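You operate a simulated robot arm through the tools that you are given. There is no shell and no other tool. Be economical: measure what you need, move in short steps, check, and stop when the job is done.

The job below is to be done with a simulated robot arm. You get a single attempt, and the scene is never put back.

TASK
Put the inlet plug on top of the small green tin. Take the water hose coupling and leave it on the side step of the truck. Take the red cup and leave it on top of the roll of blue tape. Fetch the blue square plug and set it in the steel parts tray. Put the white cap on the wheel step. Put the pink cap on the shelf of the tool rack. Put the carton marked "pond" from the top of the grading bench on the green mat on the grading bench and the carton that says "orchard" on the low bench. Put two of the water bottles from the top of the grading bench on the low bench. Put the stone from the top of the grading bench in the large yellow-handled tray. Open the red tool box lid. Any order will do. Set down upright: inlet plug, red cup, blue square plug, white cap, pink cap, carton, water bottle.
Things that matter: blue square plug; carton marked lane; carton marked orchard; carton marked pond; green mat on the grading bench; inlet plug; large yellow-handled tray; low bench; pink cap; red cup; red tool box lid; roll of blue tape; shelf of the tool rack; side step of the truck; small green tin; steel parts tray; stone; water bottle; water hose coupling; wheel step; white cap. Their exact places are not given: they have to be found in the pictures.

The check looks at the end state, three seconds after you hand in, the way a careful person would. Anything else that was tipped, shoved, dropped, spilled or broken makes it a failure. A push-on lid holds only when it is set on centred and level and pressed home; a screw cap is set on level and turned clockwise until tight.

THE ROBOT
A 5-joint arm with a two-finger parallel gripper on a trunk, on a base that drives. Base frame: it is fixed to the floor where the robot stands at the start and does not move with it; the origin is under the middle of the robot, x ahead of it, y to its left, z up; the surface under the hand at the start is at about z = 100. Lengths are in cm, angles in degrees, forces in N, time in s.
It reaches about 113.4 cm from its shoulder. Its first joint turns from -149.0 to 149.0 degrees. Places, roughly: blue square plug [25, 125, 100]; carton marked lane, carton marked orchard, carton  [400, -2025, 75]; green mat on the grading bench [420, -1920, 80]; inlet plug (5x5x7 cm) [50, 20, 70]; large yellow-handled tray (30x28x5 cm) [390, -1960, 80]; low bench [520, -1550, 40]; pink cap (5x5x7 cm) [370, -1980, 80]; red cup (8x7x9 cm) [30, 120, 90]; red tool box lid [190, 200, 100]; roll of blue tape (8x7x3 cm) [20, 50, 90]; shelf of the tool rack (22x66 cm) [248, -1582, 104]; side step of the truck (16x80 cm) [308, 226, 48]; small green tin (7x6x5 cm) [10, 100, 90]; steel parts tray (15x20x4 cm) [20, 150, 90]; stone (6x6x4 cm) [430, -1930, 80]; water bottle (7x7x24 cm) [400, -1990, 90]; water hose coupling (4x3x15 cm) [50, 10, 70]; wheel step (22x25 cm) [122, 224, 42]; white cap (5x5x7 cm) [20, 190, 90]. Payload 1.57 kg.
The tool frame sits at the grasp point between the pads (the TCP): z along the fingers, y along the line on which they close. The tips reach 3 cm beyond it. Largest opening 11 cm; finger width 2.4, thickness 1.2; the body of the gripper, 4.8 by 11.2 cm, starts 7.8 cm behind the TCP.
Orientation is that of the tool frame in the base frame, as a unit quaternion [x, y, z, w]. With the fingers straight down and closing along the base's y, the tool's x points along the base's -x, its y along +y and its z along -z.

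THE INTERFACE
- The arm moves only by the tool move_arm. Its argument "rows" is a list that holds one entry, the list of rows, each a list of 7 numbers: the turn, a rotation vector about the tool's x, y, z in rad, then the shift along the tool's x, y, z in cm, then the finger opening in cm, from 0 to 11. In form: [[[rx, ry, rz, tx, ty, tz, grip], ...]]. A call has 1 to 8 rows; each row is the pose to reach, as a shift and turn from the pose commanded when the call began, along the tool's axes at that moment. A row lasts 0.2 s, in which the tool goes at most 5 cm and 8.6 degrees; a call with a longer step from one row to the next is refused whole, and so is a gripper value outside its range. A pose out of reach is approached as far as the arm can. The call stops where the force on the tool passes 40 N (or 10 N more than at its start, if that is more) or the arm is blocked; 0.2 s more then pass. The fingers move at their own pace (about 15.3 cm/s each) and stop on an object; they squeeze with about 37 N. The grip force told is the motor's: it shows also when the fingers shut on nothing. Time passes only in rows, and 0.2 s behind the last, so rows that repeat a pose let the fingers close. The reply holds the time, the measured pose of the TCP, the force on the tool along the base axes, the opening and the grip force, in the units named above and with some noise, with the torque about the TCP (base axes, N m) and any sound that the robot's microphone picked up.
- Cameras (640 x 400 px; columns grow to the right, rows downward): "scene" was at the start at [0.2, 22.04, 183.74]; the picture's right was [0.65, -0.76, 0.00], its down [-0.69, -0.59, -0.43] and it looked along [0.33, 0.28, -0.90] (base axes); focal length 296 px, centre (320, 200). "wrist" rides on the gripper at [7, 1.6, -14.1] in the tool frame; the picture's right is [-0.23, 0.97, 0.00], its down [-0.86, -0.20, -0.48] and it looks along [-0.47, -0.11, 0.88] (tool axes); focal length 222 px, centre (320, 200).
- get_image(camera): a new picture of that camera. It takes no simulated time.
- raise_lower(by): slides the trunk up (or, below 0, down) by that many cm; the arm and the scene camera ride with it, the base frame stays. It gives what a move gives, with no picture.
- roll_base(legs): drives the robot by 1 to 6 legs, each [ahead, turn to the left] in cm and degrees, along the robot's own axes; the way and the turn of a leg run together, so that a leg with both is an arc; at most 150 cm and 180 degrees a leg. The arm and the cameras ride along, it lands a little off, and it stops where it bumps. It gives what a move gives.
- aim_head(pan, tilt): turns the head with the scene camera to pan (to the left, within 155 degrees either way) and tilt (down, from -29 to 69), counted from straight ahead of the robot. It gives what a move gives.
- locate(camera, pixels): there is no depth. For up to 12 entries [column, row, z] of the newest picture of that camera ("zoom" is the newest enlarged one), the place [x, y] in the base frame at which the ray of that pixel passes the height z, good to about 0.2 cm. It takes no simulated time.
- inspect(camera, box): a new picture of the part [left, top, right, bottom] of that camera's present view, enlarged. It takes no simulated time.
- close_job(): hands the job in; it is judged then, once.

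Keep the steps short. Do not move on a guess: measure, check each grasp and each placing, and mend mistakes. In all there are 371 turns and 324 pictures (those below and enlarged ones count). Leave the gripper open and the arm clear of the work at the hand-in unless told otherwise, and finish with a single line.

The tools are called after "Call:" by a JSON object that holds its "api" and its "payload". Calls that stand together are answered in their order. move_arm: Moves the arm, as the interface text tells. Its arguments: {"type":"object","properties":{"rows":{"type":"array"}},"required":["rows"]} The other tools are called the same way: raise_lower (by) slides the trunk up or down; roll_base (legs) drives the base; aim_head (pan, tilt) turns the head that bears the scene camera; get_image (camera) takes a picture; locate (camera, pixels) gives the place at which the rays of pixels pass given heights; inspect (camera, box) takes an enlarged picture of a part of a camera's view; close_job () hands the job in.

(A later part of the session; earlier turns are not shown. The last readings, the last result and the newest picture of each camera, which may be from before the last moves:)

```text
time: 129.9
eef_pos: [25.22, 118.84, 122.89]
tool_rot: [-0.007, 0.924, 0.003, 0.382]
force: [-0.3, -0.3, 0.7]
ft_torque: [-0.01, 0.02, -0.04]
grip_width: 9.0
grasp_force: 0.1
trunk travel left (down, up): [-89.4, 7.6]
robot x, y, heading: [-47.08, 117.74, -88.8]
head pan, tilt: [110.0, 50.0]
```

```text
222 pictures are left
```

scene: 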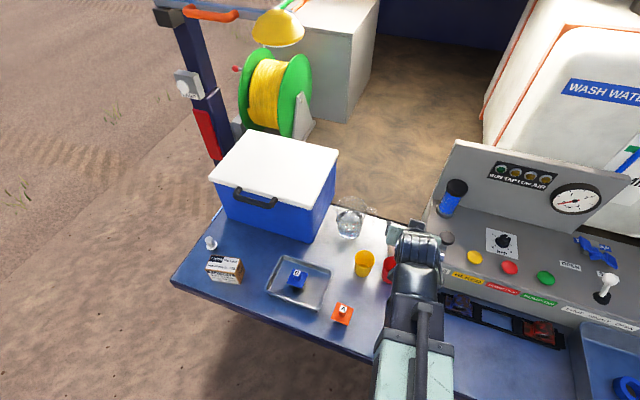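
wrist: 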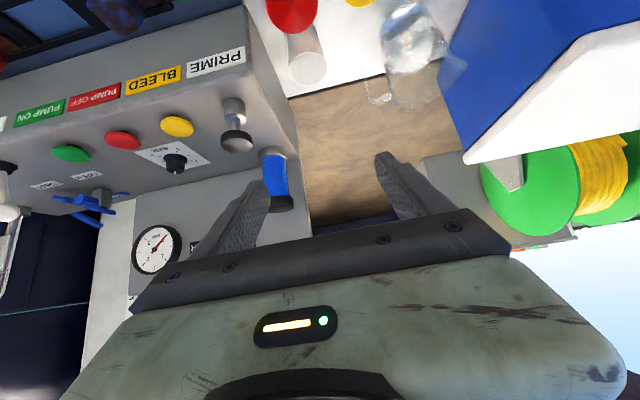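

Pitched hand is right. Back off 5 cm in x, then lower to z≈90 in front of the cup.

Call:
{"api": "move_arm", "payload": {"rows": [[[0, 0, 0, 1.8, 0, -1.8, 9.5], [0, 0, 0, 3.54, 0, -3.54, 9.5]]]}}

Call:
{"api": "raise_lower", "payload": {"by": -25}}

Call:
{"api": "get_image", "payload": {"camera": "wrist"}}

Call:
{"api": "get_image", "payload": {"camera": "scene"}}

```text
time: 130.5
eef_pos: [22.08, 118.57, 122.92]
tool_rot: [-0.007, 0.925, 0.003, 0.381]
force: [-0.3, 0.1, 0.3]
ft_torque: [-0.03, 0.04, 0.03]
grip_width: 9.52
grasp_force: 0.0
out of reach, approached as far as the arm can: row 2
trunk travel left (down, up): [-89.4, 7.6]
robot x, y, heading: [-47.11, 117.8, -88.8]
head pan, tilt: [110.0, 50.0]
```

```text
time: 133.1
eef_pos: [21.85, 118.7, 97.93]
tool_rot: [-0.006, 0.925, 0.002, 0.38]
force: [0.1, -0.1, 0.1]
ft_torque: [0.04, 0.01, -0.01]
grip_width: 9.5
grasp_force: 0.0
trunk travel left (down, up): [-64.4, 32.6]
robot x, y, heading: [-47.11, 117.37, -88.6]
head pan, tilt: [110.0, 50.0]
```

```text
221 pictures are left
```

wrist: 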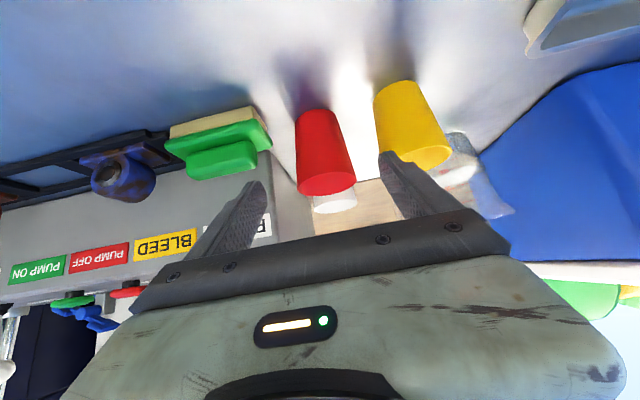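

```text
220 pictures are left
```

scene: 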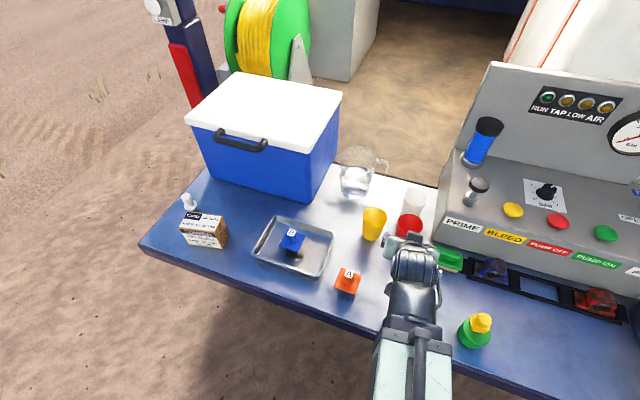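

Cup appears between the fingers. Locate its axis.

Call:
{"api": "locate", "payload": {"camera": "wrist", "pixels": [[318, 113, 85.5], [328, 185, 94.5], [298, 178, 94.5], [356, 178, 94.5], [303, 118, 86], [336, 112, 86]]}}

```text
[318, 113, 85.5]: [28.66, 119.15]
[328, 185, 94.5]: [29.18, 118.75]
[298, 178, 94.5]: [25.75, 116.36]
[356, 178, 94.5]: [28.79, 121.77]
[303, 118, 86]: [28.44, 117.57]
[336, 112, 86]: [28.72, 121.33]
```

Cup axis ≈(31.3,119.2). Lower 7.5 and look.

Call:
{"api": "raise_lower", "payload": {"by": -7.5}}

Call:
{"api": "move_arm", "payload": {"rows": [[[0, 0, 0, -1.4, 0.5, 1.4, 9.5], [0, 0, 0, -2.8, 0.5, 2.8, 9.5]]]}}

Call:
{"api": "get_image", "payload": {"camera": "wrist"}}

```text
time: 134.2
eef_pos: [21.86, 118.63, 90.37]
tool_rot: [-0.006, 0.925, 0.002, 0.38]
force: [-0.6, -0.3, 0.6]
ft_torque: [-0.01, 0.02, -0.02]
grip_width: 9.48
grasp_force: 0.1
trunk travel left (down, up): [-56.9, 40.1]
robot x, y, heading: [-46.96, 117.57, -88.8]
head pan, tilt: [110.0, 50.0]
```

```text
time: 134.8
eef_pos: [25.8, 119.03, 90.45]
tool_rot: [-0.007, 0.925, 0.002, 0.381]
force: [-0.9, -0.1, -0.4]
ft_torque: [0.0, 0.0, -0.02]
grip_width: 9.49
grasp_force: 0.0
trunk travel left (down, up): [-56.9, 40.1]
robot x, y, heading: [-46.47, 117.59, -88.8]
head pan, tilt: [110.0, 50.0]
```

```text
219 pictures are left
```

wrist: 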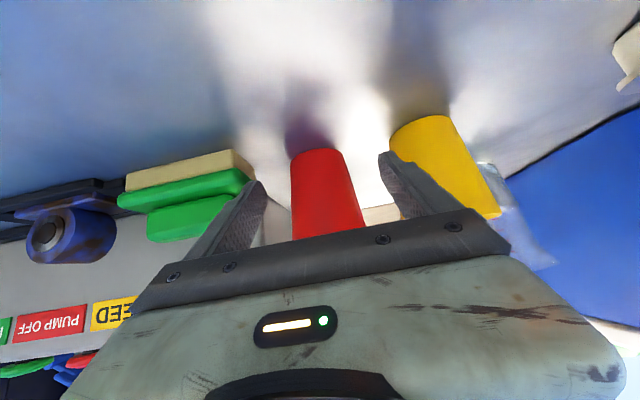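

Call:
{"api": "locate", "payload": {"camera": "wrist", "pixels": [[236, 150, 85.5], [256, 168, 87], [246, 196, 89], [392, 135, 86], [293, 160, 86], [345, 152, 86], [319, 150, 85.5]]}}

Call:
{"api": "inspect", "payload": {"camera": "scene", "box": [340, 190, 480, 300]}}

```text
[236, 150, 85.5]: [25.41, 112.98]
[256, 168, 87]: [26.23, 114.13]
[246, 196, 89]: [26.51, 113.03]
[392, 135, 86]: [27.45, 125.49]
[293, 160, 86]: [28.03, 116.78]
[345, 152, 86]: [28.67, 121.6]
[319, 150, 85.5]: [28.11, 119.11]
```

```text
3.64 times, centred on (410, 245) of scene
```

zoom: 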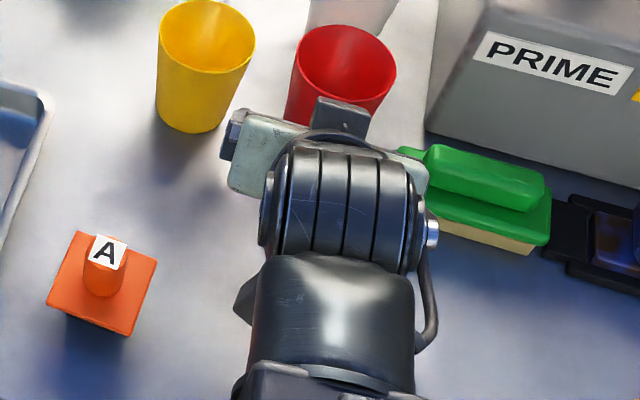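

The sponge corner is near the −y finger. Raise 1.2, narrow to 8.3, then advance 5 more.

Call:
{"api": "raise_lower", "payload": {"by": 1.2}}

Call:
{"api": "move_arm", "payload": {"rows": [[[0, 0, 0, 0, 0.15, 0, 8.3], [0, 0, 0, -1.8, 0.15, 1.8, 8.3], [0, 0, 0, -3.6, 0.15, 3.6, 8.3]]]}}

Call:
{"api": "get_image", "payload": {"camera": "wrist"}}

```text
time: 135.4
eef_pos: [25.74, 119.05, 91.57]
tool_rot: [-0.006, 0.925, 0.002, 0.381]
force: [0.6, 0.4, 0.0]
ft_torque: [0.02, 0.01, 0.01]
grip_width: 9.48
grasp_force: 0.0
trunk travel left (down, up): [-58.1, 38.9]
robot x, y, heading: [-47.01, 117.48, -89.1]
head pan, tilt: [110.0, 50.0]
```

```text
time: 136.2
eef_pos: [30.91, 119.38, 91.65]
tool_rot: [-0.006, 0.925, 0.001, 0.38]
force: [0.2, -0.7, -0.7]
ft_torque: [0.05, 0.02, -0.01]
grip_width: 8.33
grasp_force: 0.1
trunk travel left (down, up): [-58.1, 38.9]
robot x, y, heading: [-47.15, 117.5, -88.8]
head pan, tilt: [110.0, 50.0]
```

```text
217 pictures are left
```

wrist: 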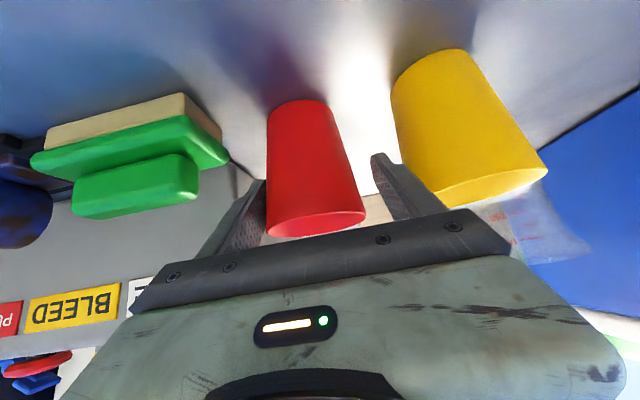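

Cup is between the fingers. Close on it.

Call:
{"api": "move_arm", "payload": {"rows": [[[0, 0, 0, 0, 0, 0, 7.5], [0, 0, 0, 0, 0, 0, 5], [0, 0, 0, 0, 0, 0, 5], [0, 0, 0, 0, 0, 0, 5]]]}}

Call:
{"api": "get_image", "payload": {"camera": "wrist"}}

```text
time: 137.2
eef_pos: [30.84, 119.24, 91.59]
tool_rot: [-0.006, 0.925, 0.001, 0.38]
force: [0.3, -0.5, -0.3]
ft_torque: [0.02, 0.0, 0.01]
grip_width: 6.84
grasp_force: 37.3
trunk travel left (down, up): [-58.1, 38.9]
robot x, y, heading: [-47.01, 117.63, -88.7]
head pan, tilt: [110.0, 50.0]
```

```text
216 pictures are left
```

wrist: 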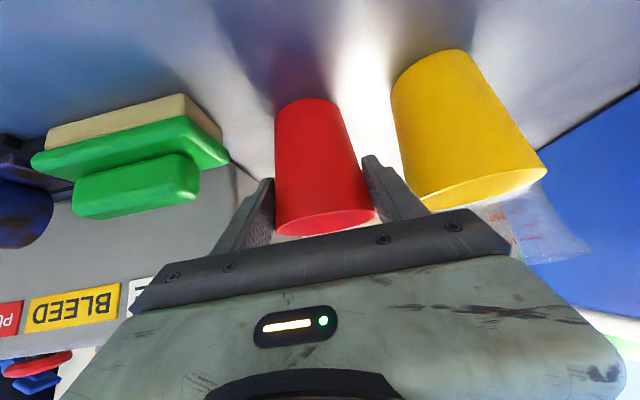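

Cup gripped (6.84). Lift 12.5 and retract a bit.

Call:
{"api": "raise_lower", "payload": {"by": 13}}

Call:
{"api": "move_arm", "payload": {"rows": [[[0, 0, 0, 2.7, 0, -2.7, 5], [0, 0, 0, 5.4, 0, -5.4, 5]]]}}

Call:
{"api": "get_image", "payload": {"camera": "wrist"}}

Call:
{"api": "get_image", "payload": {"camera": "scene"}}

```text
time: 138.8
eef_pos: [31.02, 119.44, 104.78]
tool_rot: [-0.006, 0.925, 0.001, 0.38]
force: [-0.9, -0.1, -0.3]
ft_torque: [0.03, 0.01, 0.01]
grip_width: 6.8
grasp_force: 37.1
trunk travel left (down, up): [-71.1, 25.9]
robot x, y, heading: [-47.24, 117.52, -89.1]
head pan, tilt: [110.0, 50.0]
```

```text
time: 139.4
eef_pos: [22.84, 119.24, 104.73]
tool_rot: [-0.006, 0.924, 0.003, 0.382]
force: [-0.3, 0.7, -0.3]
ft_torque: [0.01, 0.06, 0.02]
grip_width: 6.83
grasp_force: 37.4
trunk travel left (down, up): [-71.1, 25.9]
robot x, y, heading: [-47.13, 117.55, -88.8]
head pan, tilt: [110.0, 50.0]
```

```text
215 pictures are left
```

wrist: 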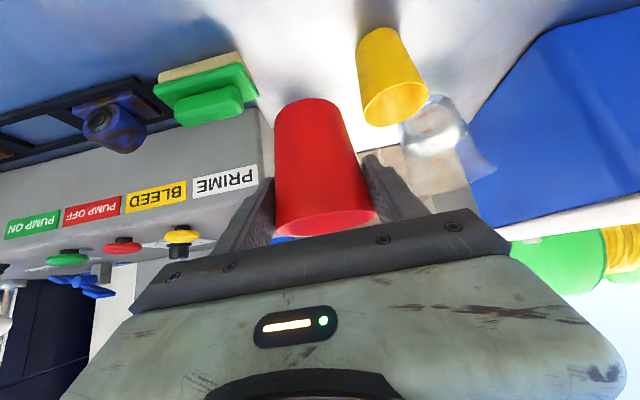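

```text
214 pictures are left
```

scene: 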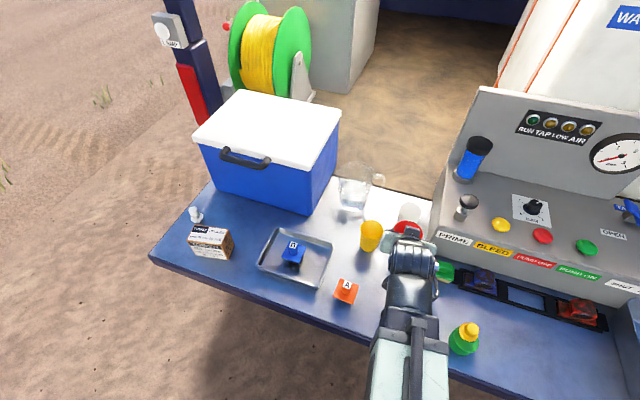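

Held well; everything is well above the tin. Drive ahead (−y) 40.

Call:
{"api": "roll_base", "payload": {"legs": [[40, 0]]}}

Call:
{"api": "aim_head", "payload": {"pan": 75, "tilt": 50}}

Call:
{"api": "get_image", "payload": {"camera": "scene"}}

Call:
{"api": "get_image", "payload": {"camera": "wrist"}}

```text
time: 141.9
eef_pos: [23.72, 78.74, 104.77]
tool_rot: [-0.007, 0.925, 0.002, 0.381]
force: [-0.2, 0.2, 0.1]
ft_torque: [0.0, 0.01, -0.01]
grip_width: 6.8
grasp_force: 37.0
trunk travel left (down, up): [-71.1, 25.9]
robot x, y, heading: [-46.52, 77.19, -89.0]
head pan, tilt: [110.0, 50.0]
```

```text
time: 142.9
eef_pos: [23.82, 78.78, 104.59]
tool_rot: [-0.006, 0.925, 0.002, 0.381]
force: [0.6, 0.2, -1.3]
ft_torque: [0.0, -0.01, -0.01]
grip_width: 6.83
grasp_force: 37.3
trunk travel left (down, up): [-71.1, 25.9]
robot x, y, heading: [-46.4, 76.59, -89.1]
head pan, tilt: [75.0, 50.0]
```

```text
213 pictures are left
```

scene: 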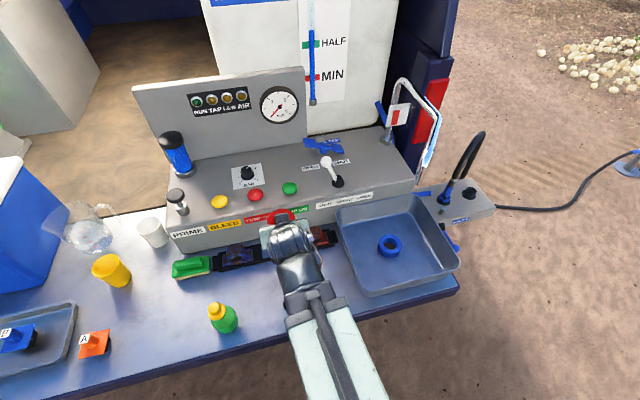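

```text
212 pictures are left
```

wrist: 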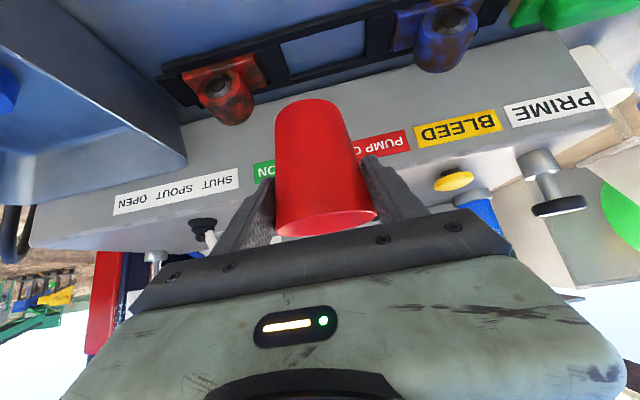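

Now I can triangulate the spout: its tip is at (428,165) here.

Call:
{"api": "locate", "payload": {"camera": "scene", "pixels": [[428, 166, 100], [428, 166, 110], [428, 166, 120], [428, 166, 130], [437, 110, 120], [437, 110, 130], [405, 80, 120], [405, 80, 130], [388, 245, 88], [388, 245, 86]]}}

Call:
{"api": "inspect", "payload": {"camera": "scene", "box": [330, 60, 500, 300]}}

```text
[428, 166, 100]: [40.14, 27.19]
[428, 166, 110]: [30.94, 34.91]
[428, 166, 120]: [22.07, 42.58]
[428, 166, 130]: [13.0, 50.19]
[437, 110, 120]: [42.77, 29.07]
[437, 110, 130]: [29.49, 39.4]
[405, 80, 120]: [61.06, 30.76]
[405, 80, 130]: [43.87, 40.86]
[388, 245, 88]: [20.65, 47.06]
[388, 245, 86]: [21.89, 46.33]
```

```text
1.67 times, centred on (415, 180) of scene
```

zoom: 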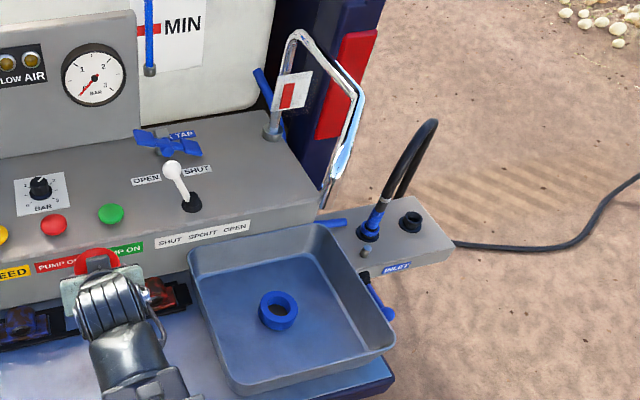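

Spout tip ≈(19,44,122): high enough above a pitched hand. Tape centre ≈(21.2,46.3), top ≈86.5. Drive so the hand lands near it, shifting the base slightly outward for reach.

Call:
{"api": "roll_base", "payload": {"legs": [[0, -7], [33, 0], [0, 7]]}}

Call:
{"api": "get_image", "payload": {"camera": "scene"}}

Call:
{"api": "get_image", "payload": {"camera": "wrist"}}

```text
time: 146.2
eef_pos: [20.41, 46.04, 104.68]
tool_rot: [-0.009, 0.925, 0.003, 0.38]
force: [0.5, -0.4, -0.5]
ft_torque: [0.06, 0.05, 0.07]
grip_width: 6.82
grasp_force: 36.6
trunk travel left (down, up): [-71.1, 25.9]
robot x, y, heading: [-49.27, 43.98, -89.4]
head pan, tilt: [75.0, 50.0]
```

```text
210 pictures are left
```

scene: 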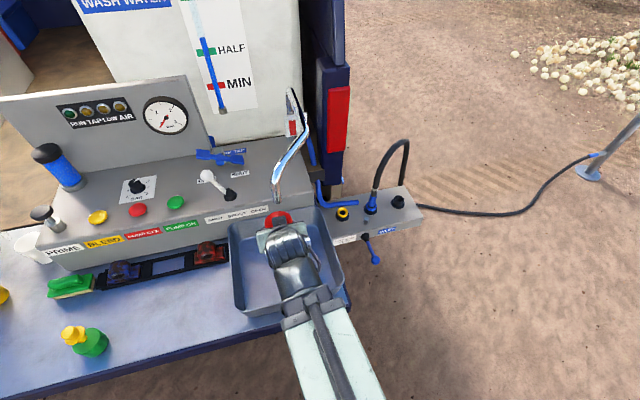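

```text
209 pictures are left
```

wrist: 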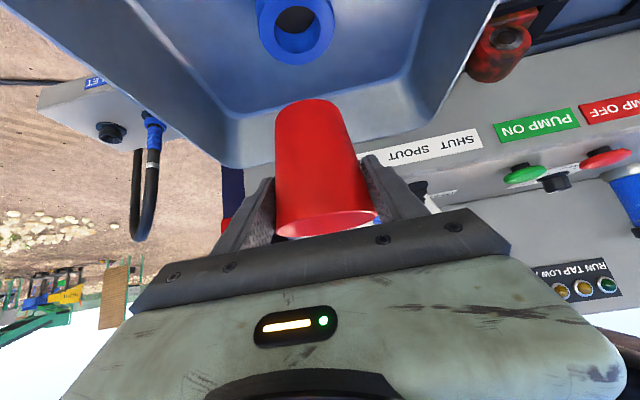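

Locate the tape from here (wrist pixel ≈(295,25)).

Call:
{"api": "locate", "payload": {"camera": "wrist", "pixels": [[295, 19, 86.5], [295, 19, 85.5], [260, 20, 86], [330, 15, 86], [308, 99, 98.4]]}}

Call:
{"api": "inspect", "payload": {"camera": "wrist", "box": [220, 0, 380, 110]}}

```text
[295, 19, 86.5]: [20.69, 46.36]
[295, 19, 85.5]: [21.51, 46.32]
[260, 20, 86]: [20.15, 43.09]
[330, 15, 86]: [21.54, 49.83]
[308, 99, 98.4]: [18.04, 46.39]
```

```text
3.64 times, centred on (300, 55) of wrist
```

zoom: 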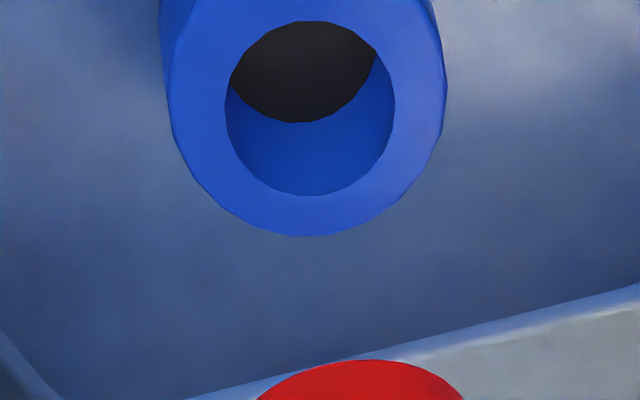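

Call:
{"api": "locate", "payload": {"camera": "wrist", "pixels": [[297.3, 30, 87], [297.3, 30, 86], [297.3, 30, 85]]}}

```text
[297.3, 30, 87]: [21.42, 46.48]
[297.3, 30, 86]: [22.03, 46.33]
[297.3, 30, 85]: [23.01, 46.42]
```

Tape ≈(21.4,46.4); the cup axis is at ≈(20.4,46.4). Shift +1 in x and lower 9.5.

Call:
{"api": "move_arm", "payload": {"rows": [[[0, 0, 0, -0.7, 0, 0.7, 5]]]}}

Call:
{"api": "raise_lower", "payload": {"by": -9.5}}

Call:
{"api": "get_image", "payload": {"camera": "wrist"}}

Call:
{"api": "inspect", "payload": {"camera": "scene", "box": [200, 160, 380, 340]}}

```text
time: 146.6
eef_pos: [21.4, 46.04, 104.79]
tool_rot: [-0.007, 0.924, 0.002, 0.382]
force: [0.3, 0.3, -0.2]
ft_torque: [0.01, 0.04, 0.0]
grip_width: 6.82
grasp_force: 36.8
trunk travel left (down, up): [-71.1, 25.9]
robot x, y, heading: [-48.98, 44.2, -89.4]
head pan, tilt: [75.0, 50.0]
```

```text
time: 147.9
eef_pos: [21.43, 46.04, 95.21]
tool_rot: [-0.008, 0.924, 0.003, 0.382]
force: [0.2, 0.7, 1.2]
ft_torque: [0.03, -0.01, 0.01]
grip_width: 6.8
grasp_force: 37.0
trunk travel left (down, up): [-61.6, 35.4]
robot x, y, heading: [-49.51, 43.7, -89.3]
head pan, tilt: [75.0, 50.0]
```

```text
207 pictures are left
```

wrist: 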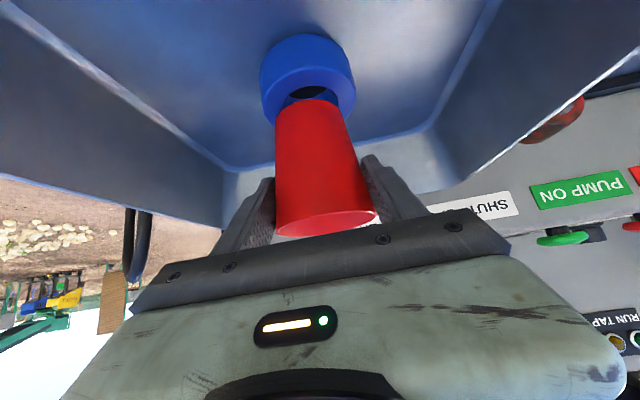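

```text
2.22 times, centred on (290, 250) of scene
```

zoom: 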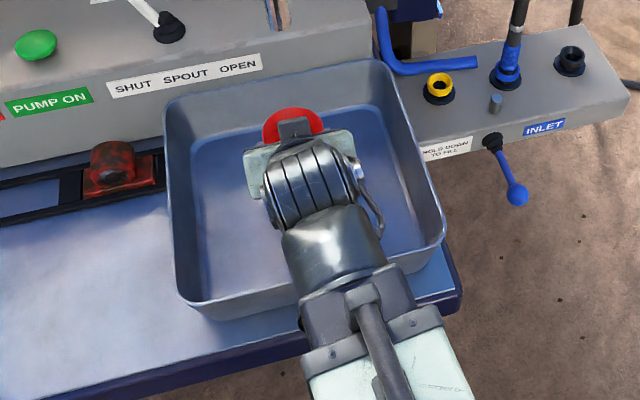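

Columns align. Lower in small steps to contact.

Call:
{"api": "raise_lower", "payload": {"by": -1.5}}

Call:
{"api": "inspect", "payload": {"camera": "wrist", "box": [220, 30, 400, 240]}}

Call:
{"api": "raise_lower", "payload": {"by": -0.5}}

Call:
{"api": "raise_lower", "payload": {"by": -0.4}}

```text
time: 148.6
eef_pos: [21.41, 46.11, 93.73]
tool_rot: [-0.008, 0.924, 0.003, 0.382]
force: [-0.1, -1.6, 22.5]
ft_torque: [0.0, -0.43, -0.02]
grip_width: 6.54
grasp_force: 37.0
trunk travel left (down, up): [-60.1, 36.9]
robot x, y, heading: [-48.98, 43.66, -89.2]
head pan, tilt: [75.0, 50.0]
```

```text
1.90 times, centred on (310, 135) of wrist
```

zoom: 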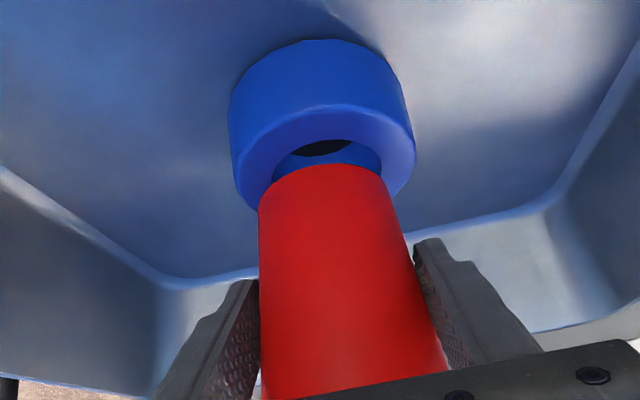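

```text
time: 149.1
eef_pos: [21.36, 46.09, 93.29]
tool_rot: [-0.007, 0.924, 0.002, 0.382]
force: [-1.5, -0.5, 24.4]
ft_torque: [-0.02, -0.35, 0.03]
grip_width: 6.39
grasp_force: 37.0
trunk travel left (down, up): [-59.6, 37.4]
robot x, y, heading: [-49.09, 43.65, -89.3]
head pan, tilt: [75.0, 50.0]
```

```text
time: 149.6
eef_pos: [21.31, 46.07, 92.84]
tool_rot: [-0.008, 0.924, 0.003, 0.383]
force: [-1.6, -1.0, 26.2]
ft_torque: [-0.01, -0.33, -0.02]
grip_width: 6.3
grasp_force: 36.7
trunk travel left (down, up): [-59.2, 37.8]
robot x, y, heading: [-48.87, 43.93, -89.4]
head pan, tilt: [75.0, 50.0]
```

At contact the cup sits about 1.8 cm too far in +x on the tape. Lift, and shift the base 4 cm outward by a small zig-zag so the arm can come back.

Call:
{"api": "raise_lower", "payload": {"by": 11}}

Call:
{"api": "roll_base", "payload": {"legs": [[0, -10], [11, 0], [0, 20], [-11, 0], [0, -10]]}}

Call:
{"api": "get_image", "payload": {"camera": "wrist"}}

```text
time: 151.1
eef_pos: [21.42, 45.95, 103.75]
tool_rot: [-0.008, 0.924, 0.002, 0.381]
force: [-0.7, 0.7, -1.0]
ft_torque: [0.01, -0.02, 0.02]
grip_width: 6.33
grasp_force: 36.9
trunk travel left (down, up): [-70.2, 26.8]
robot x, y, heading: [-49.06, 43.7, -89.4]
head pan, tilt: [75.0, 50.0]
```

```text
time: 155.5
eef_pos: [17.63, 46.17, 103.83]
tool_rot: [-0.01, 0.925, 0.003, 0.381]
force: [0.1, 0.2, -0.3]
ft_torque: [-0.08, 0.01, -0.06]
grip_width: 6.31
grasp_force: 36.3
trunk travel left (down, up): [-70.2, 26.8]
robot x, y, heading: [-53.3, 43.53, -88.4]
head pan, tilt: [75.0, 50.0]
```

```text
204 pictures are left
```

wrist: 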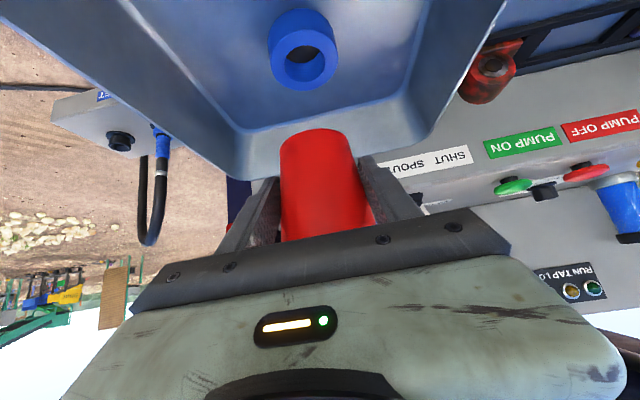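

Call:
{"api": "inspect", "payload": {"camera": "wrist", "box": [230, 0, 390, 160]}}

```text
2.50 times, centred on (310, 80) of wrist
```

zoom: 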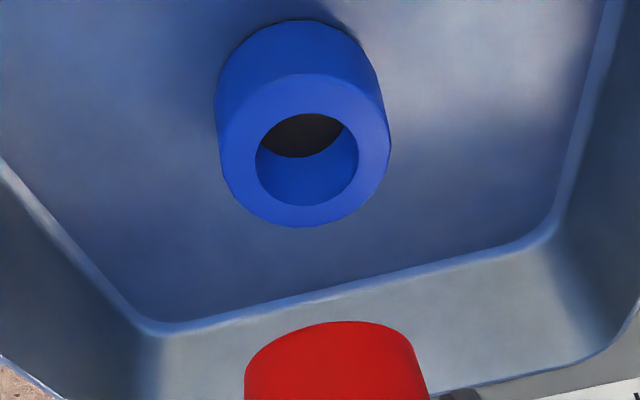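

Call:
{"api": "locate", "payload": {"camera": "wrist", "pixels": [[304.8, 62, 88.5], [304.8, 62, 87.5], [304.8, 62, 86.5], [317, 128.5, 98.5], [317, 128.5, 98]]}}

```text
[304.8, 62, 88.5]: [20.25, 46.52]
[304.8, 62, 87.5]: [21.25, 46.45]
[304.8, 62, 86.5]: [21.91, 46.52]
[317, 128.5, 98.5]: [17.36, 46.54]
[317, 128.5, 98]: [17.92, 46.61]
```

Refined: tape (20.4,46.5), top ≈88.4; cup axis is at ≈18.85. Shift +1.55, lower 9.3 and look.

Call:
{"api": "move_arm", "payload": {"rows": [[[0, 0, 0, -1.1, 0, 1.1, 5]]]}}

Call:
{"api": "raise_lower", "payload": {"by": -9.8}}

Call:
{"api": "inspect", "payload": {"camera": "wrist", "box": [220, 30, 400, 240]}}

```text
time: 155.9
eef_pos: [19.11, 46.14, 103.87]
tool_rot: [-0.01, 0.925, 0.003, 0.381]
force: [-0.1, -0.6, -0.4]
ft_torque: [-0.02, 0.01, 0.0]
grip_width: 6.33
grasp_force: 36.8
trunk travel left (down, up): [-70.2, 26.8]
robot x, y, heading: [-52.86, 43.47, -88.5]
head pan, tilt: [75.0, 50.0]
```

```text
time: 157.2
eef_pos: [19.17, 46.04, 93.93]
tool_rot: [-0.009, 0.925, 0.003, 0.381]
force: [-0.1, -0.1, -0.3]
ft_torque: [0.0, 0.0, -0.02]
grip_width: 6.29
grasp_force: 36.7
trunk travel left (down, up): [-60.4, 36.6]
robot x, y, heading: [-53.16, 43.61, -88.6]
head pan, tilt: [75.0, 50.0]
```

```text
1.90 times, centred on (310, 135) of wrist
```

zoom: 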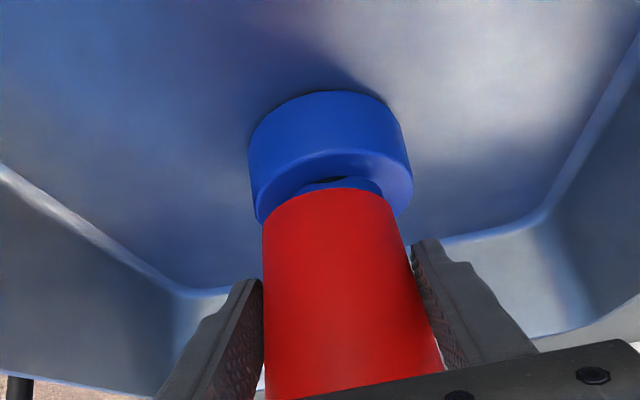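

Call:
{"api": "raise_lower", "payload": {"by": -0.8}}

Call:
{"api": "raise_lower", "payload": {"by": -0.4}}

Call:
{"api": "inspect", "payload": {"camera": "wrist", "box": [220, 30, 400, 240]}}

```text
time: 157.8
eef_pos: [19.15, 46.03, 93.16]
tool_rot: [-0.009, 0.925, 0.003, 0.381]
force: [1.0, -0.4, -1.2]
ft_torque: [-0.02, 0.02, 0.03]
grip_width: 6.31
grasp_force: 36.7
trunk travel left (down, up): [-59.6, 37.4]
robot x, y, heading: [-53.29, 43.3, -88.6]
head pan, tilt: [75.0, 50.0]
```

```text
time: 158.3
eef_pos: [19.09, 46.02, 92.91]
tool_rot: [-0.01, 0.924, 0.004, 0.383]
force: [2.8, 0.2, 17.8]
ft_torque: [-0.03, -0.62, 0.01]
grip_width: 6.3
grasp_force: 37.2
trunk travel left (down, up): [-59.2, 37.8]
robot x, y, heading: [-53.08, 43.41, -88.3]
head pan, tilt: [75.0, 50.0]
```

```text
1.90 times, centred on (310, 135) of wrist
```

zoom: 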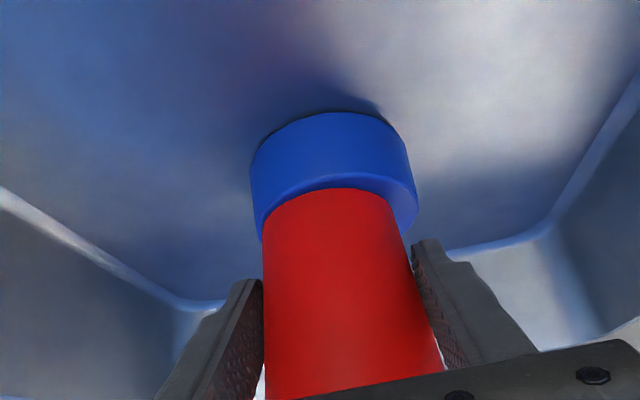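

Centred within a few mm. Relieve slightly, open, and check.

Call:
{"api": "raise_lower", "payload": {"by": 0.2}}

Call:
{"api": "move_arm", "payload": {"rows": [[[0, 0, 0, 0, 0, 0, 6.8], [0, 0, 0, 0, 0, 0, 7.6], [0, 0, 0, 0, 0, 0, 8.6], [0, 0, 0, 0, 0, 0, 9.4]]]}}

Call:
{"api": "inspect", "payload": {"camera": "wrist", "box": [200, 30, 420, 260]}}

```text
time: 158.8
eef_pos: [19.03, 46.04, 93.01]
tool_rot: [-0.009, 0.925, 0.003, 0.38]
force: [0.7, 0.0, 3.3]
ft_torque: [-0.05, -0.14, -0.03]
grip_width: 6.3
grasp_force: 36.9
trunk travel left (down, up): [-59.4, 37.6]
robot x, y, heading: [-53.06, 43.41, -88.4]
head pan, tilt: [75.0, 50.0]
```

```text
time: 159.8
eef_pos: [19.16, 46.1, 92.97]
tool_rot: [-0.01, 0.925, 0.003, 0.38]
force: [0.4, -0.9, 0.1]
ft_torque: [-0.04, 0.0, 0.0]
grip_width: 9.38
grasp_force: 0.1
trunk travel left (down, up): [-59.4, 37.6]
robot x, y, heading: [-53.35, 43.01, -88.7]
head pan, tilt: [75.0, 50.0]
```

```text
1.74 times, centred on (310, 145) of wrist
```

zoom: 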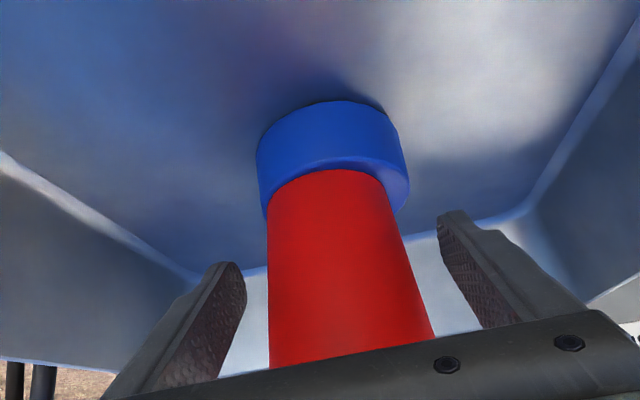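

Stands upright on the tape. Raise straight up 25.

Call:
{"api": "raise_lower", "payload": {"by": 16}}

Call:
{"api": "get_image", "payload": {"camera": "wrist"}}

Call:
{"api": "get_image", "payload": {"camera": "scene"}}

```text
time: 161.7
eef_pos: [19.17, 46.15, 108.96]
tool_rot: [-0.01, 0.925, 0.003, 0.381]
force: [-1.0, 0.1, 0.2]
ft_torque: [0.0, -0.01, -0.05]
grip_width: 9.4
grasp_force: 0.1
trunk travel left (down, up): [-75.4, 21.6]
robot x, y, heading: [-53.22, 43.64, -88.7]
head pan, tilt: [75.0, 50.0]
```

```text
199 pictures are left
```

wrist: 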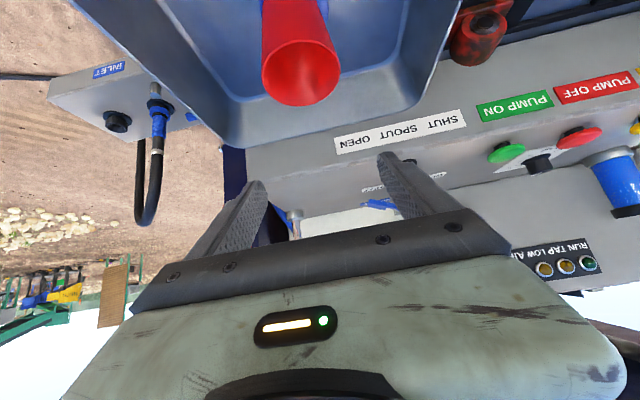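

```text
198 pictures are left
```

scene: 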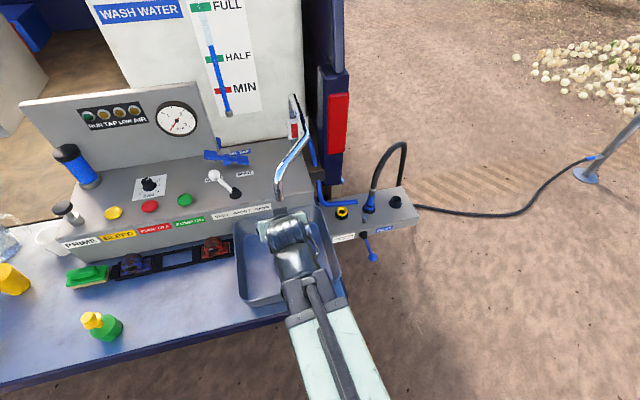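

Cup done. Next the hose coupling at ≈(48,5.7): approach with the same 45° hand from −x. Drive ahead 38.

Call:
{"api": "roll_base", "payload": {"legs": [[38, 0]]}}

Call:
{"api": "get_image", "payload": {"camera": "scene"}}

Call:
{"api": "get_image", "payload": {"camera": "wrist"}}

```text
time: 164.0
eef_pos: [20.19, 9.35, 108.94]
tool_rot: [-0.012, 0.924, 0.004, 0.382]
force: [0.2, -0.4, 0.0]
ft_torque: [0.01, 0.02, 0.04]
grip_width: 9.43
grasp_force: 0.0
trunk travel left (down, up): [-75.4, 21.6]
robot x, y, heading: [-51.93, 6.82, -88.1]
head pan, tilt: [75.0, 50.0]
```

```text
197 pictures are left
```

scene: 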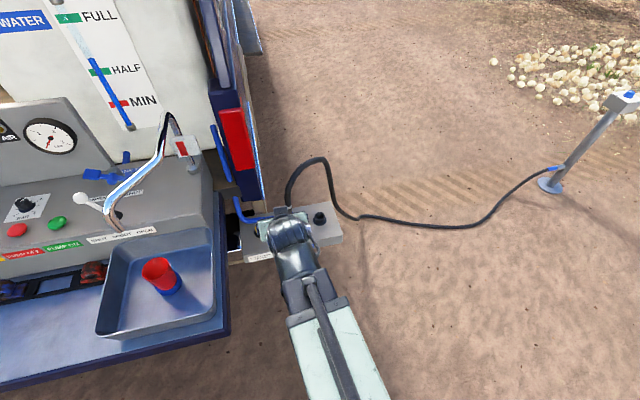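

```text
196 pictures are left
```

wrist: 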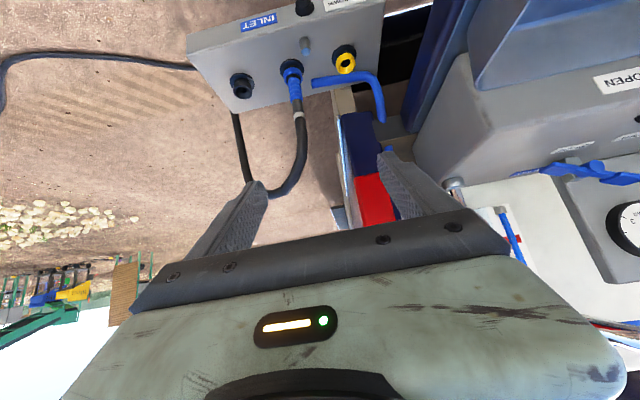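

Call:
{"api": "raise_lower", "payload": {"by": -27}}

Call:
{"api": "get_image", "payload": {"camera": "wrist"}}

Call:
{"api": "inspect", "payload": {"camera": "wrist", "box": [180, 40, 420, 220]}}

```text
time: 166.8
eef_pos: [20.28, 9.37, 81.97]
tool_rot: [-0.013, 0.924, 0.005, 0.381]
force: [0.5, -0.3, 0.0]
ft_torque: [-0.01, 0.0, 0.0]
grip_width: 9.4
grasp_force: 0.1
trunk travel left (down, up): [-48.4, 48.6]
robot x, y, heading: [-52.17, 6.49, -88.0]
head pan, tilt: [75.0, 50.0]
```

```text
195 pictures are left
```

wrist: 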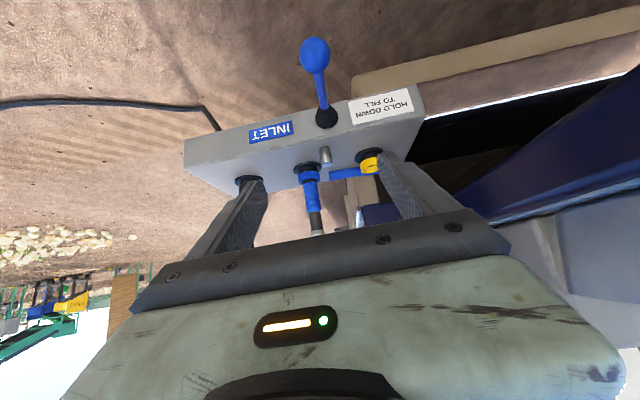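

```text
2.22 times, centred on (300, 130) of wrist
```

zoom: 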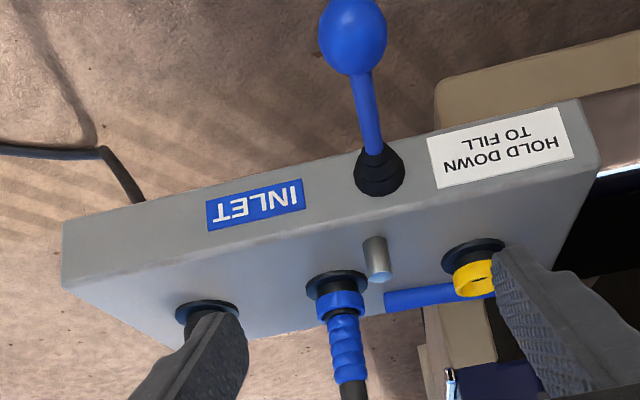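

Call:
{"api": "locate", "payload": {"camera": "wrist", "pixels": [[309, 172, 68], [312, 190, 72], [314, 208, 76], [325, 158, 67], [315, 52, 55], [368, 160, 67]]}}

```text
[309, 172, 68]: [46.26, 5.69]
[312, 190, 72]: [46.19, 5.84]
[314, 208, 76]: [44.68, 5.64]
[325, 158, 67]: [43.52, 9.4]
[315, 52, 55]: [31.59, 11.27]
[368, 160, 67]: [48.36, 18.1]
```

Coupling axis ≈(47,5.75). Lower to z≈74.3, narrow to 7.5, advance.

Call:
{"api": "raise_lower", "payload": {"by": -7.5}}

Call:
{"api": "move_arm", "payload": {"rows": [[[0, 0, 0, -2.5, -1.8, 2.5, 8], [0, 0, 0, -5.5, -3.6, 5.5, 8], [0, 0, 0, -8.8, -3.6, 8.8, 8], [0, 0, 0, -12, -3.6, 12, 8], [0, 0, 0, -14.5, -3.6, 14.5, 8]]]}}

Call:
{"api": "get_image", "payload": {"camera": "wrist"}}

Call:
{"api": "inspect", "payload": {"camera": "scene", "box": [200, 120, 400, 300]}}

```text
time: 167.9
eef_pos: [20.09, 9.37, 74.41]
tool_rot: [-0.012, 0.924, 0.004, 0.381]
force: [0.1, -0.8, 0.6]
ft_torque: [0.04, 0.03, -0.01]
grip_width: 9.38
grasp_force: 0.2
trunk travel left (down, up): [-40.9, 56.1]
robot x, y, heading: [-52.03, 6.32, -87.9]
head pan, tilt: [75.0, 50.0]
```

```text
time: 169.1
eef_pos: [40.94, 6.38, 74.58]
tool_rot: [-0.012, 0.924, 0.005, 0.382]
force: [-0.6, 0.5, 0.0]
ft_torque: [0.01, 0.01, -0.01]
grip_width: 8.0
grasp_force: 0.1
trunk travel left (down, up): [-40.9, 56.1]
robot x, y, heading: [-52.1, 6.27, -87.9]
head pan, tilt: [75.0, 50.0]
```

```text
193 pictures are left
```

wrist: 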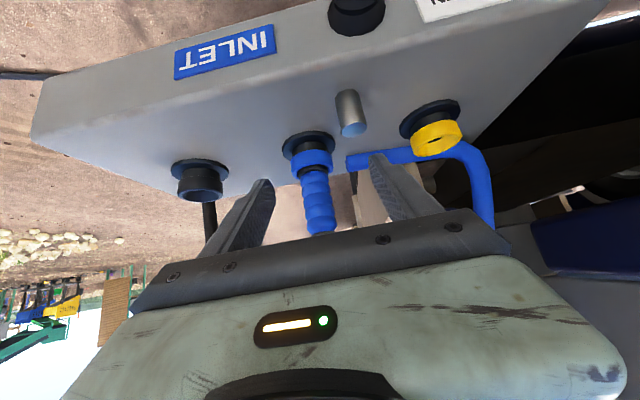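

```text
2.22 times, centred on (300, 210) of scene
```

zoom: 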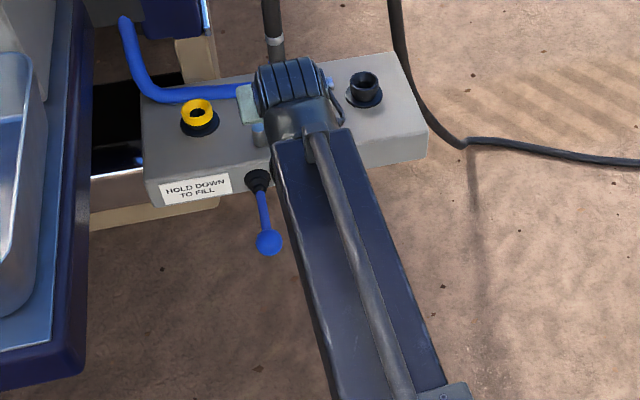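

Coupling lies between the fingers; advance 5.5 more.

Call:
{"api": "move_arm", "payload": {"rows": [[[0, 0, 0, -2, -0.2, 2, 8], [0, 0, 0, -3.9, -0.4, 3.9, 8]]]}}

Call:
{"api": "get_image", "payload": {"camera": "wrist"}}

```text
time: 169.7
eef_pos: [46.33, 6.29, 74.38]
tool_rot: [-0.012, 0.925, 0.004, 0.381]
force: [-0.7, -0.1, 0.8]
ft_torque: [-0.02, -0.01, 0.0]
grip_width: 7.99
grasp_force: 0.0
trunk travel left (down, up): [-40.9, 56.1]
robot x, y, heading: [-52.26, 6.63, -88.0]
head pan, tilt: [75.0, 50.0]
```

```text
191 pictures are left
```

wrist: 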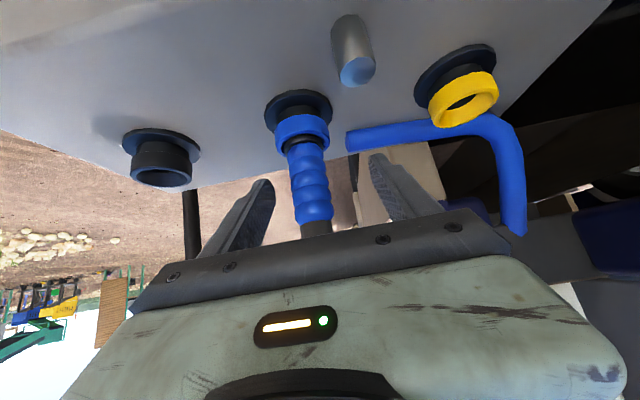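

Ribbed body is at TCP height. Close and pull up gently.

Call:
{"api": "move_arm", "payload": {"rows": [[[0, 0, 0, -0.3, 0, 0.3, 5], [0, 0, 0, -0.3, 0, 0.3, 1], [0, 0, 0, -0.3, 0, 0.3, 1], [0, 0, 0, -0.3, 0, 0.3, 1]]]}}

Call:
{"api": "raise_lower", "payload": {"by": 2}}

Call:
{"api": "get_image", "payload": {"camera": "wrist"}}

```text
time: 170.7
eef_pos: [46.69, 5.77, 74.47]
tool_rot: [-0.012, 0.925, 0.003, 0.38]
force: [2.5, -27.6, 0.0]
ft_torque: [-1.54, -0.08, -0.22]
grip_width: 3.25
grasp_force: 37.1
trunk travel left (down, up): [-40.9, 56.1]
robot x, y, heading: [-51.94, 6.24, -87.8]
head pan, tilt: [75.0, 50.0]
```

```text
time: 171.4
eef_pos: [46.66, 6.19, 76.61]
tool_rot: [-0.012, 0.924, 0.004, 0.382]
force: [3.6, -16.7, 9.3]
ft_torque: [-1.18, -0.29, -0.16]
grip_width: 3.18
grasp_force: 37.1
trunk travel left (down, up): [-42.9, 54.1]
robot x, y, heading: [-52.24, 6.46, -88.3]
head pan, tilt: [75.0, 50.0]
```

```text
190 pictures are left
```

wrist: 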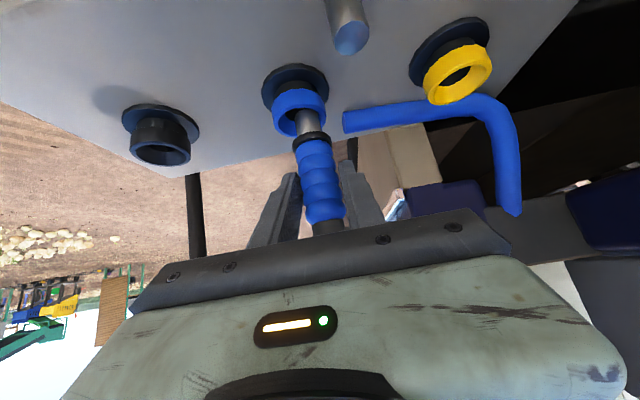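

It's sliding out of the socket. Raise 8 more.

Call:
{"api": "raise_lower", "payload": {"by": 8}}

Call:
{"api": "get_image", "payload": {"camera": "wrist"}}

Call:
{"api": "get_image", "payload": {"camera": "scene"}}

```text
time: 172.6
eef_pos: [46.67, 6.23, 84.45]
tool_rot: [-0.012, 0.925, 0.004, 0.381]
force: [0.0, 0.7, -2.5]
ft_torque: [0.0, 0.04, 0.01]
grip_width: 3.0
grasp_force: 37.3
trunk travel left (down, up): [-50.9, 46.1]
robot x, y, heading: [-52.17, 6.19, -87.9]
head pan, tilt: [75.0, 50.0]
```

```text
189 pictures are left
```

wrist: 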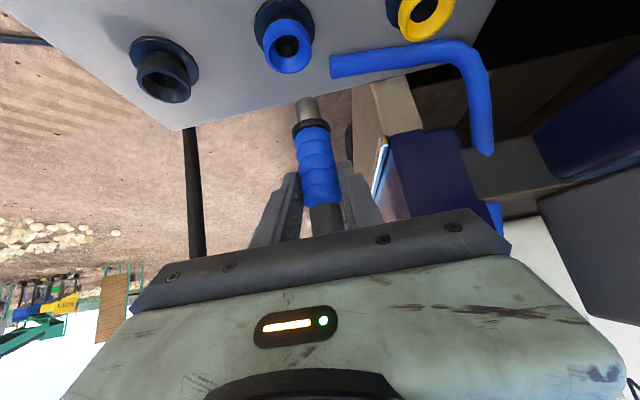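

```text
188 pictures are left
```

scene: 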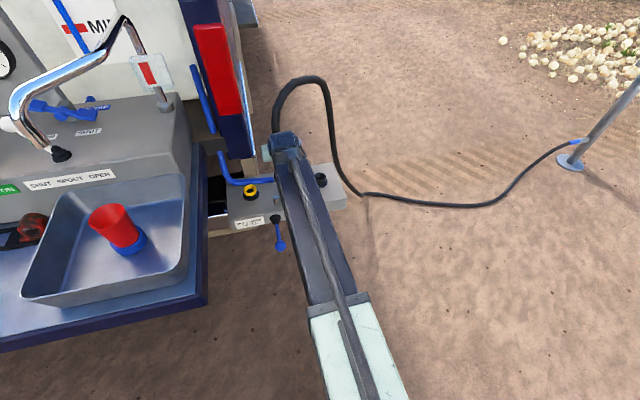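

The coupling is out, socket intact. Raise and retract the arm.

Call:
{"api": "raise_lower", "payload": {"by": 12}}

Call:
{"api": "move_arm", "payload": {"rows": [[[0, 0, 0, 3.2, 0, -3.2, 1], [0, 0, 0, 6.4, 0, -6.4, 1], [0, 0, 0, 9.6, 0, -9.6, 1], [0, 0, 0, 12.8, 0, -12.8, 1], [0, 0, 0, 16, 0, -16, 1], [0, 0, 0, 18.9, 0, -18.9, 1]]]}}

Call:
{"api": "get_image", "payload": {"camera": "scene"}}

```text
time: 174.1
eef_pos: [46.77, 6.3, 96.37]
tool_rot: [-0.013, 0.925, 0.005, 0.38]
force: [0.1, -0.1, -2.3]
ft_torque: [-0.02, 0.02, 0.03]
grip_width: 2.73
grasp_force: 37.4
trunk travel left (down, up): [-62.9, 34.1]
robot x, y, heading: [-52.28, 6.58, -88.0]
head pan, tilt: [75.0, 50.0]
```

```text
time: 175.4
eef_pos: [19.9, 5.31, 96.57]
tool_rot: [-0.013, 0.924, 0.005, 0.382]
force: [0.1, 0.6, -2.9]
ft_torque: [-0.01, 0.04, 0.01]
grip_width: 2.71
grasp_force: 37.2
trunk travel left (down, up): [-62.9, 34.1]
robot x, y, heading: [-52.16, 6.44, -88.2]
head pan, tilt: [75.0, 50.0]
```

```text
187 pictures are left
```

scene: 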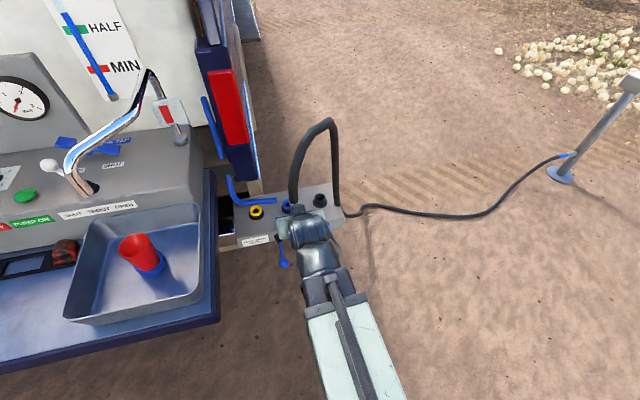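

Call:
{"api": "get_image", "payload": {"camera": "wrist"}}

Call:
{"api": "inspect", "payload": {"camera": "scene", "box": [220, 100, 400, 260]}}

```text
186 pictures are left
```

wrist: 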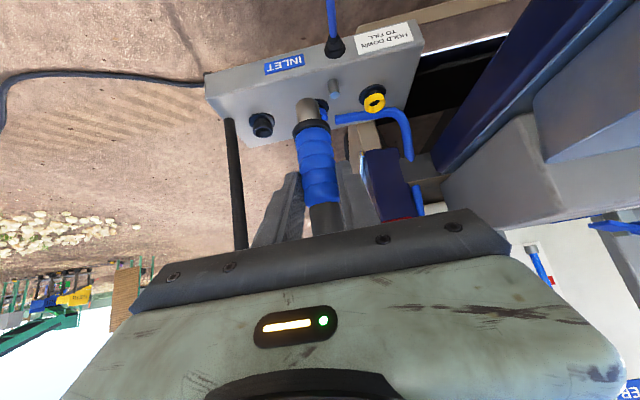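

```text
2.50 times, centred on (310, 180) of scene
```

zoom: 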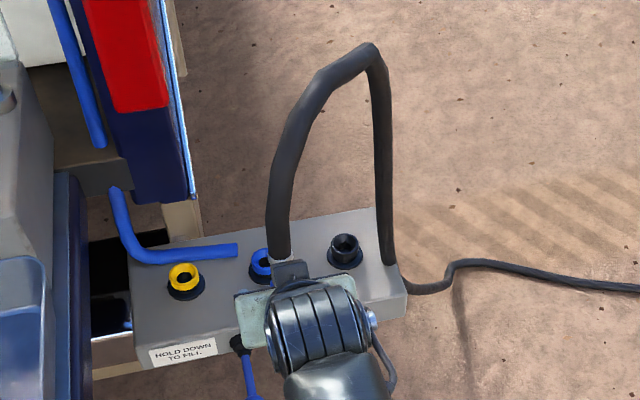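

Hose follows without tension. Turn right 90° and drive away from the truck.

Call:
{"api": "roll_base", "payload": {"legs": [[0, -92], [90, 0], [0, -90]]}}

Call:
{"api": "aim_head", "payload": {"pan": 60, "tilt": 30}}

Call:
{"api": "get_image", "payload": {"camera": "scene"}}

```text
time: 187.8
eef_pos: [-213.43, 7.96, 96.46]
tool_rot: [0.924, 0.009, -0.382, 0.003]
force: [0.5, -0.2, -2.8]
ft_torque: [-0.01, -0.02, 0.0]
grip_width: 2.73
grasp_force: 36.6
trunk travel left (down, up): [-62.9, 34.1]
robot x, y, heading: [-138.95, 6.42, 92.1]
head pan, tilt: [75.0, 50.0]
```

```text
time: 188.6
eef_pos: [-213.2, 7.9, 96.46]
tool_rot: [0.924, 0.009, -0.382, 0.004]
force: [0.2, 0.0, -1.9]
ft_torque: [0.0, -0.07, -0.03]
grip_width: 2.7
grasp_force: 37.1
trunk travel left (down, up): [-62.9, 34.1]
robot x, y, heading: [-139.05, 6.4, 92.2]
head pan, tilt: [60.0, 30.0]
```

```text
184 pictures are left
```

scene: 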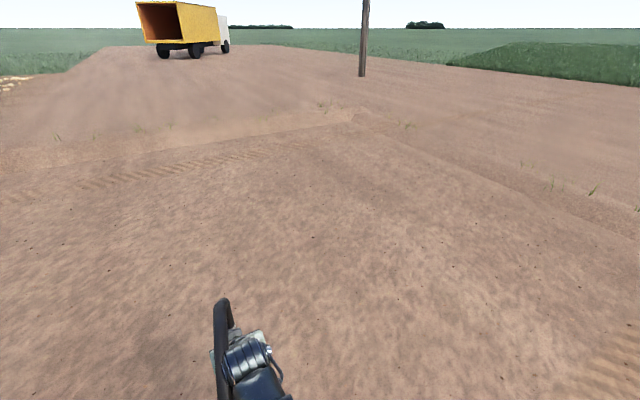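

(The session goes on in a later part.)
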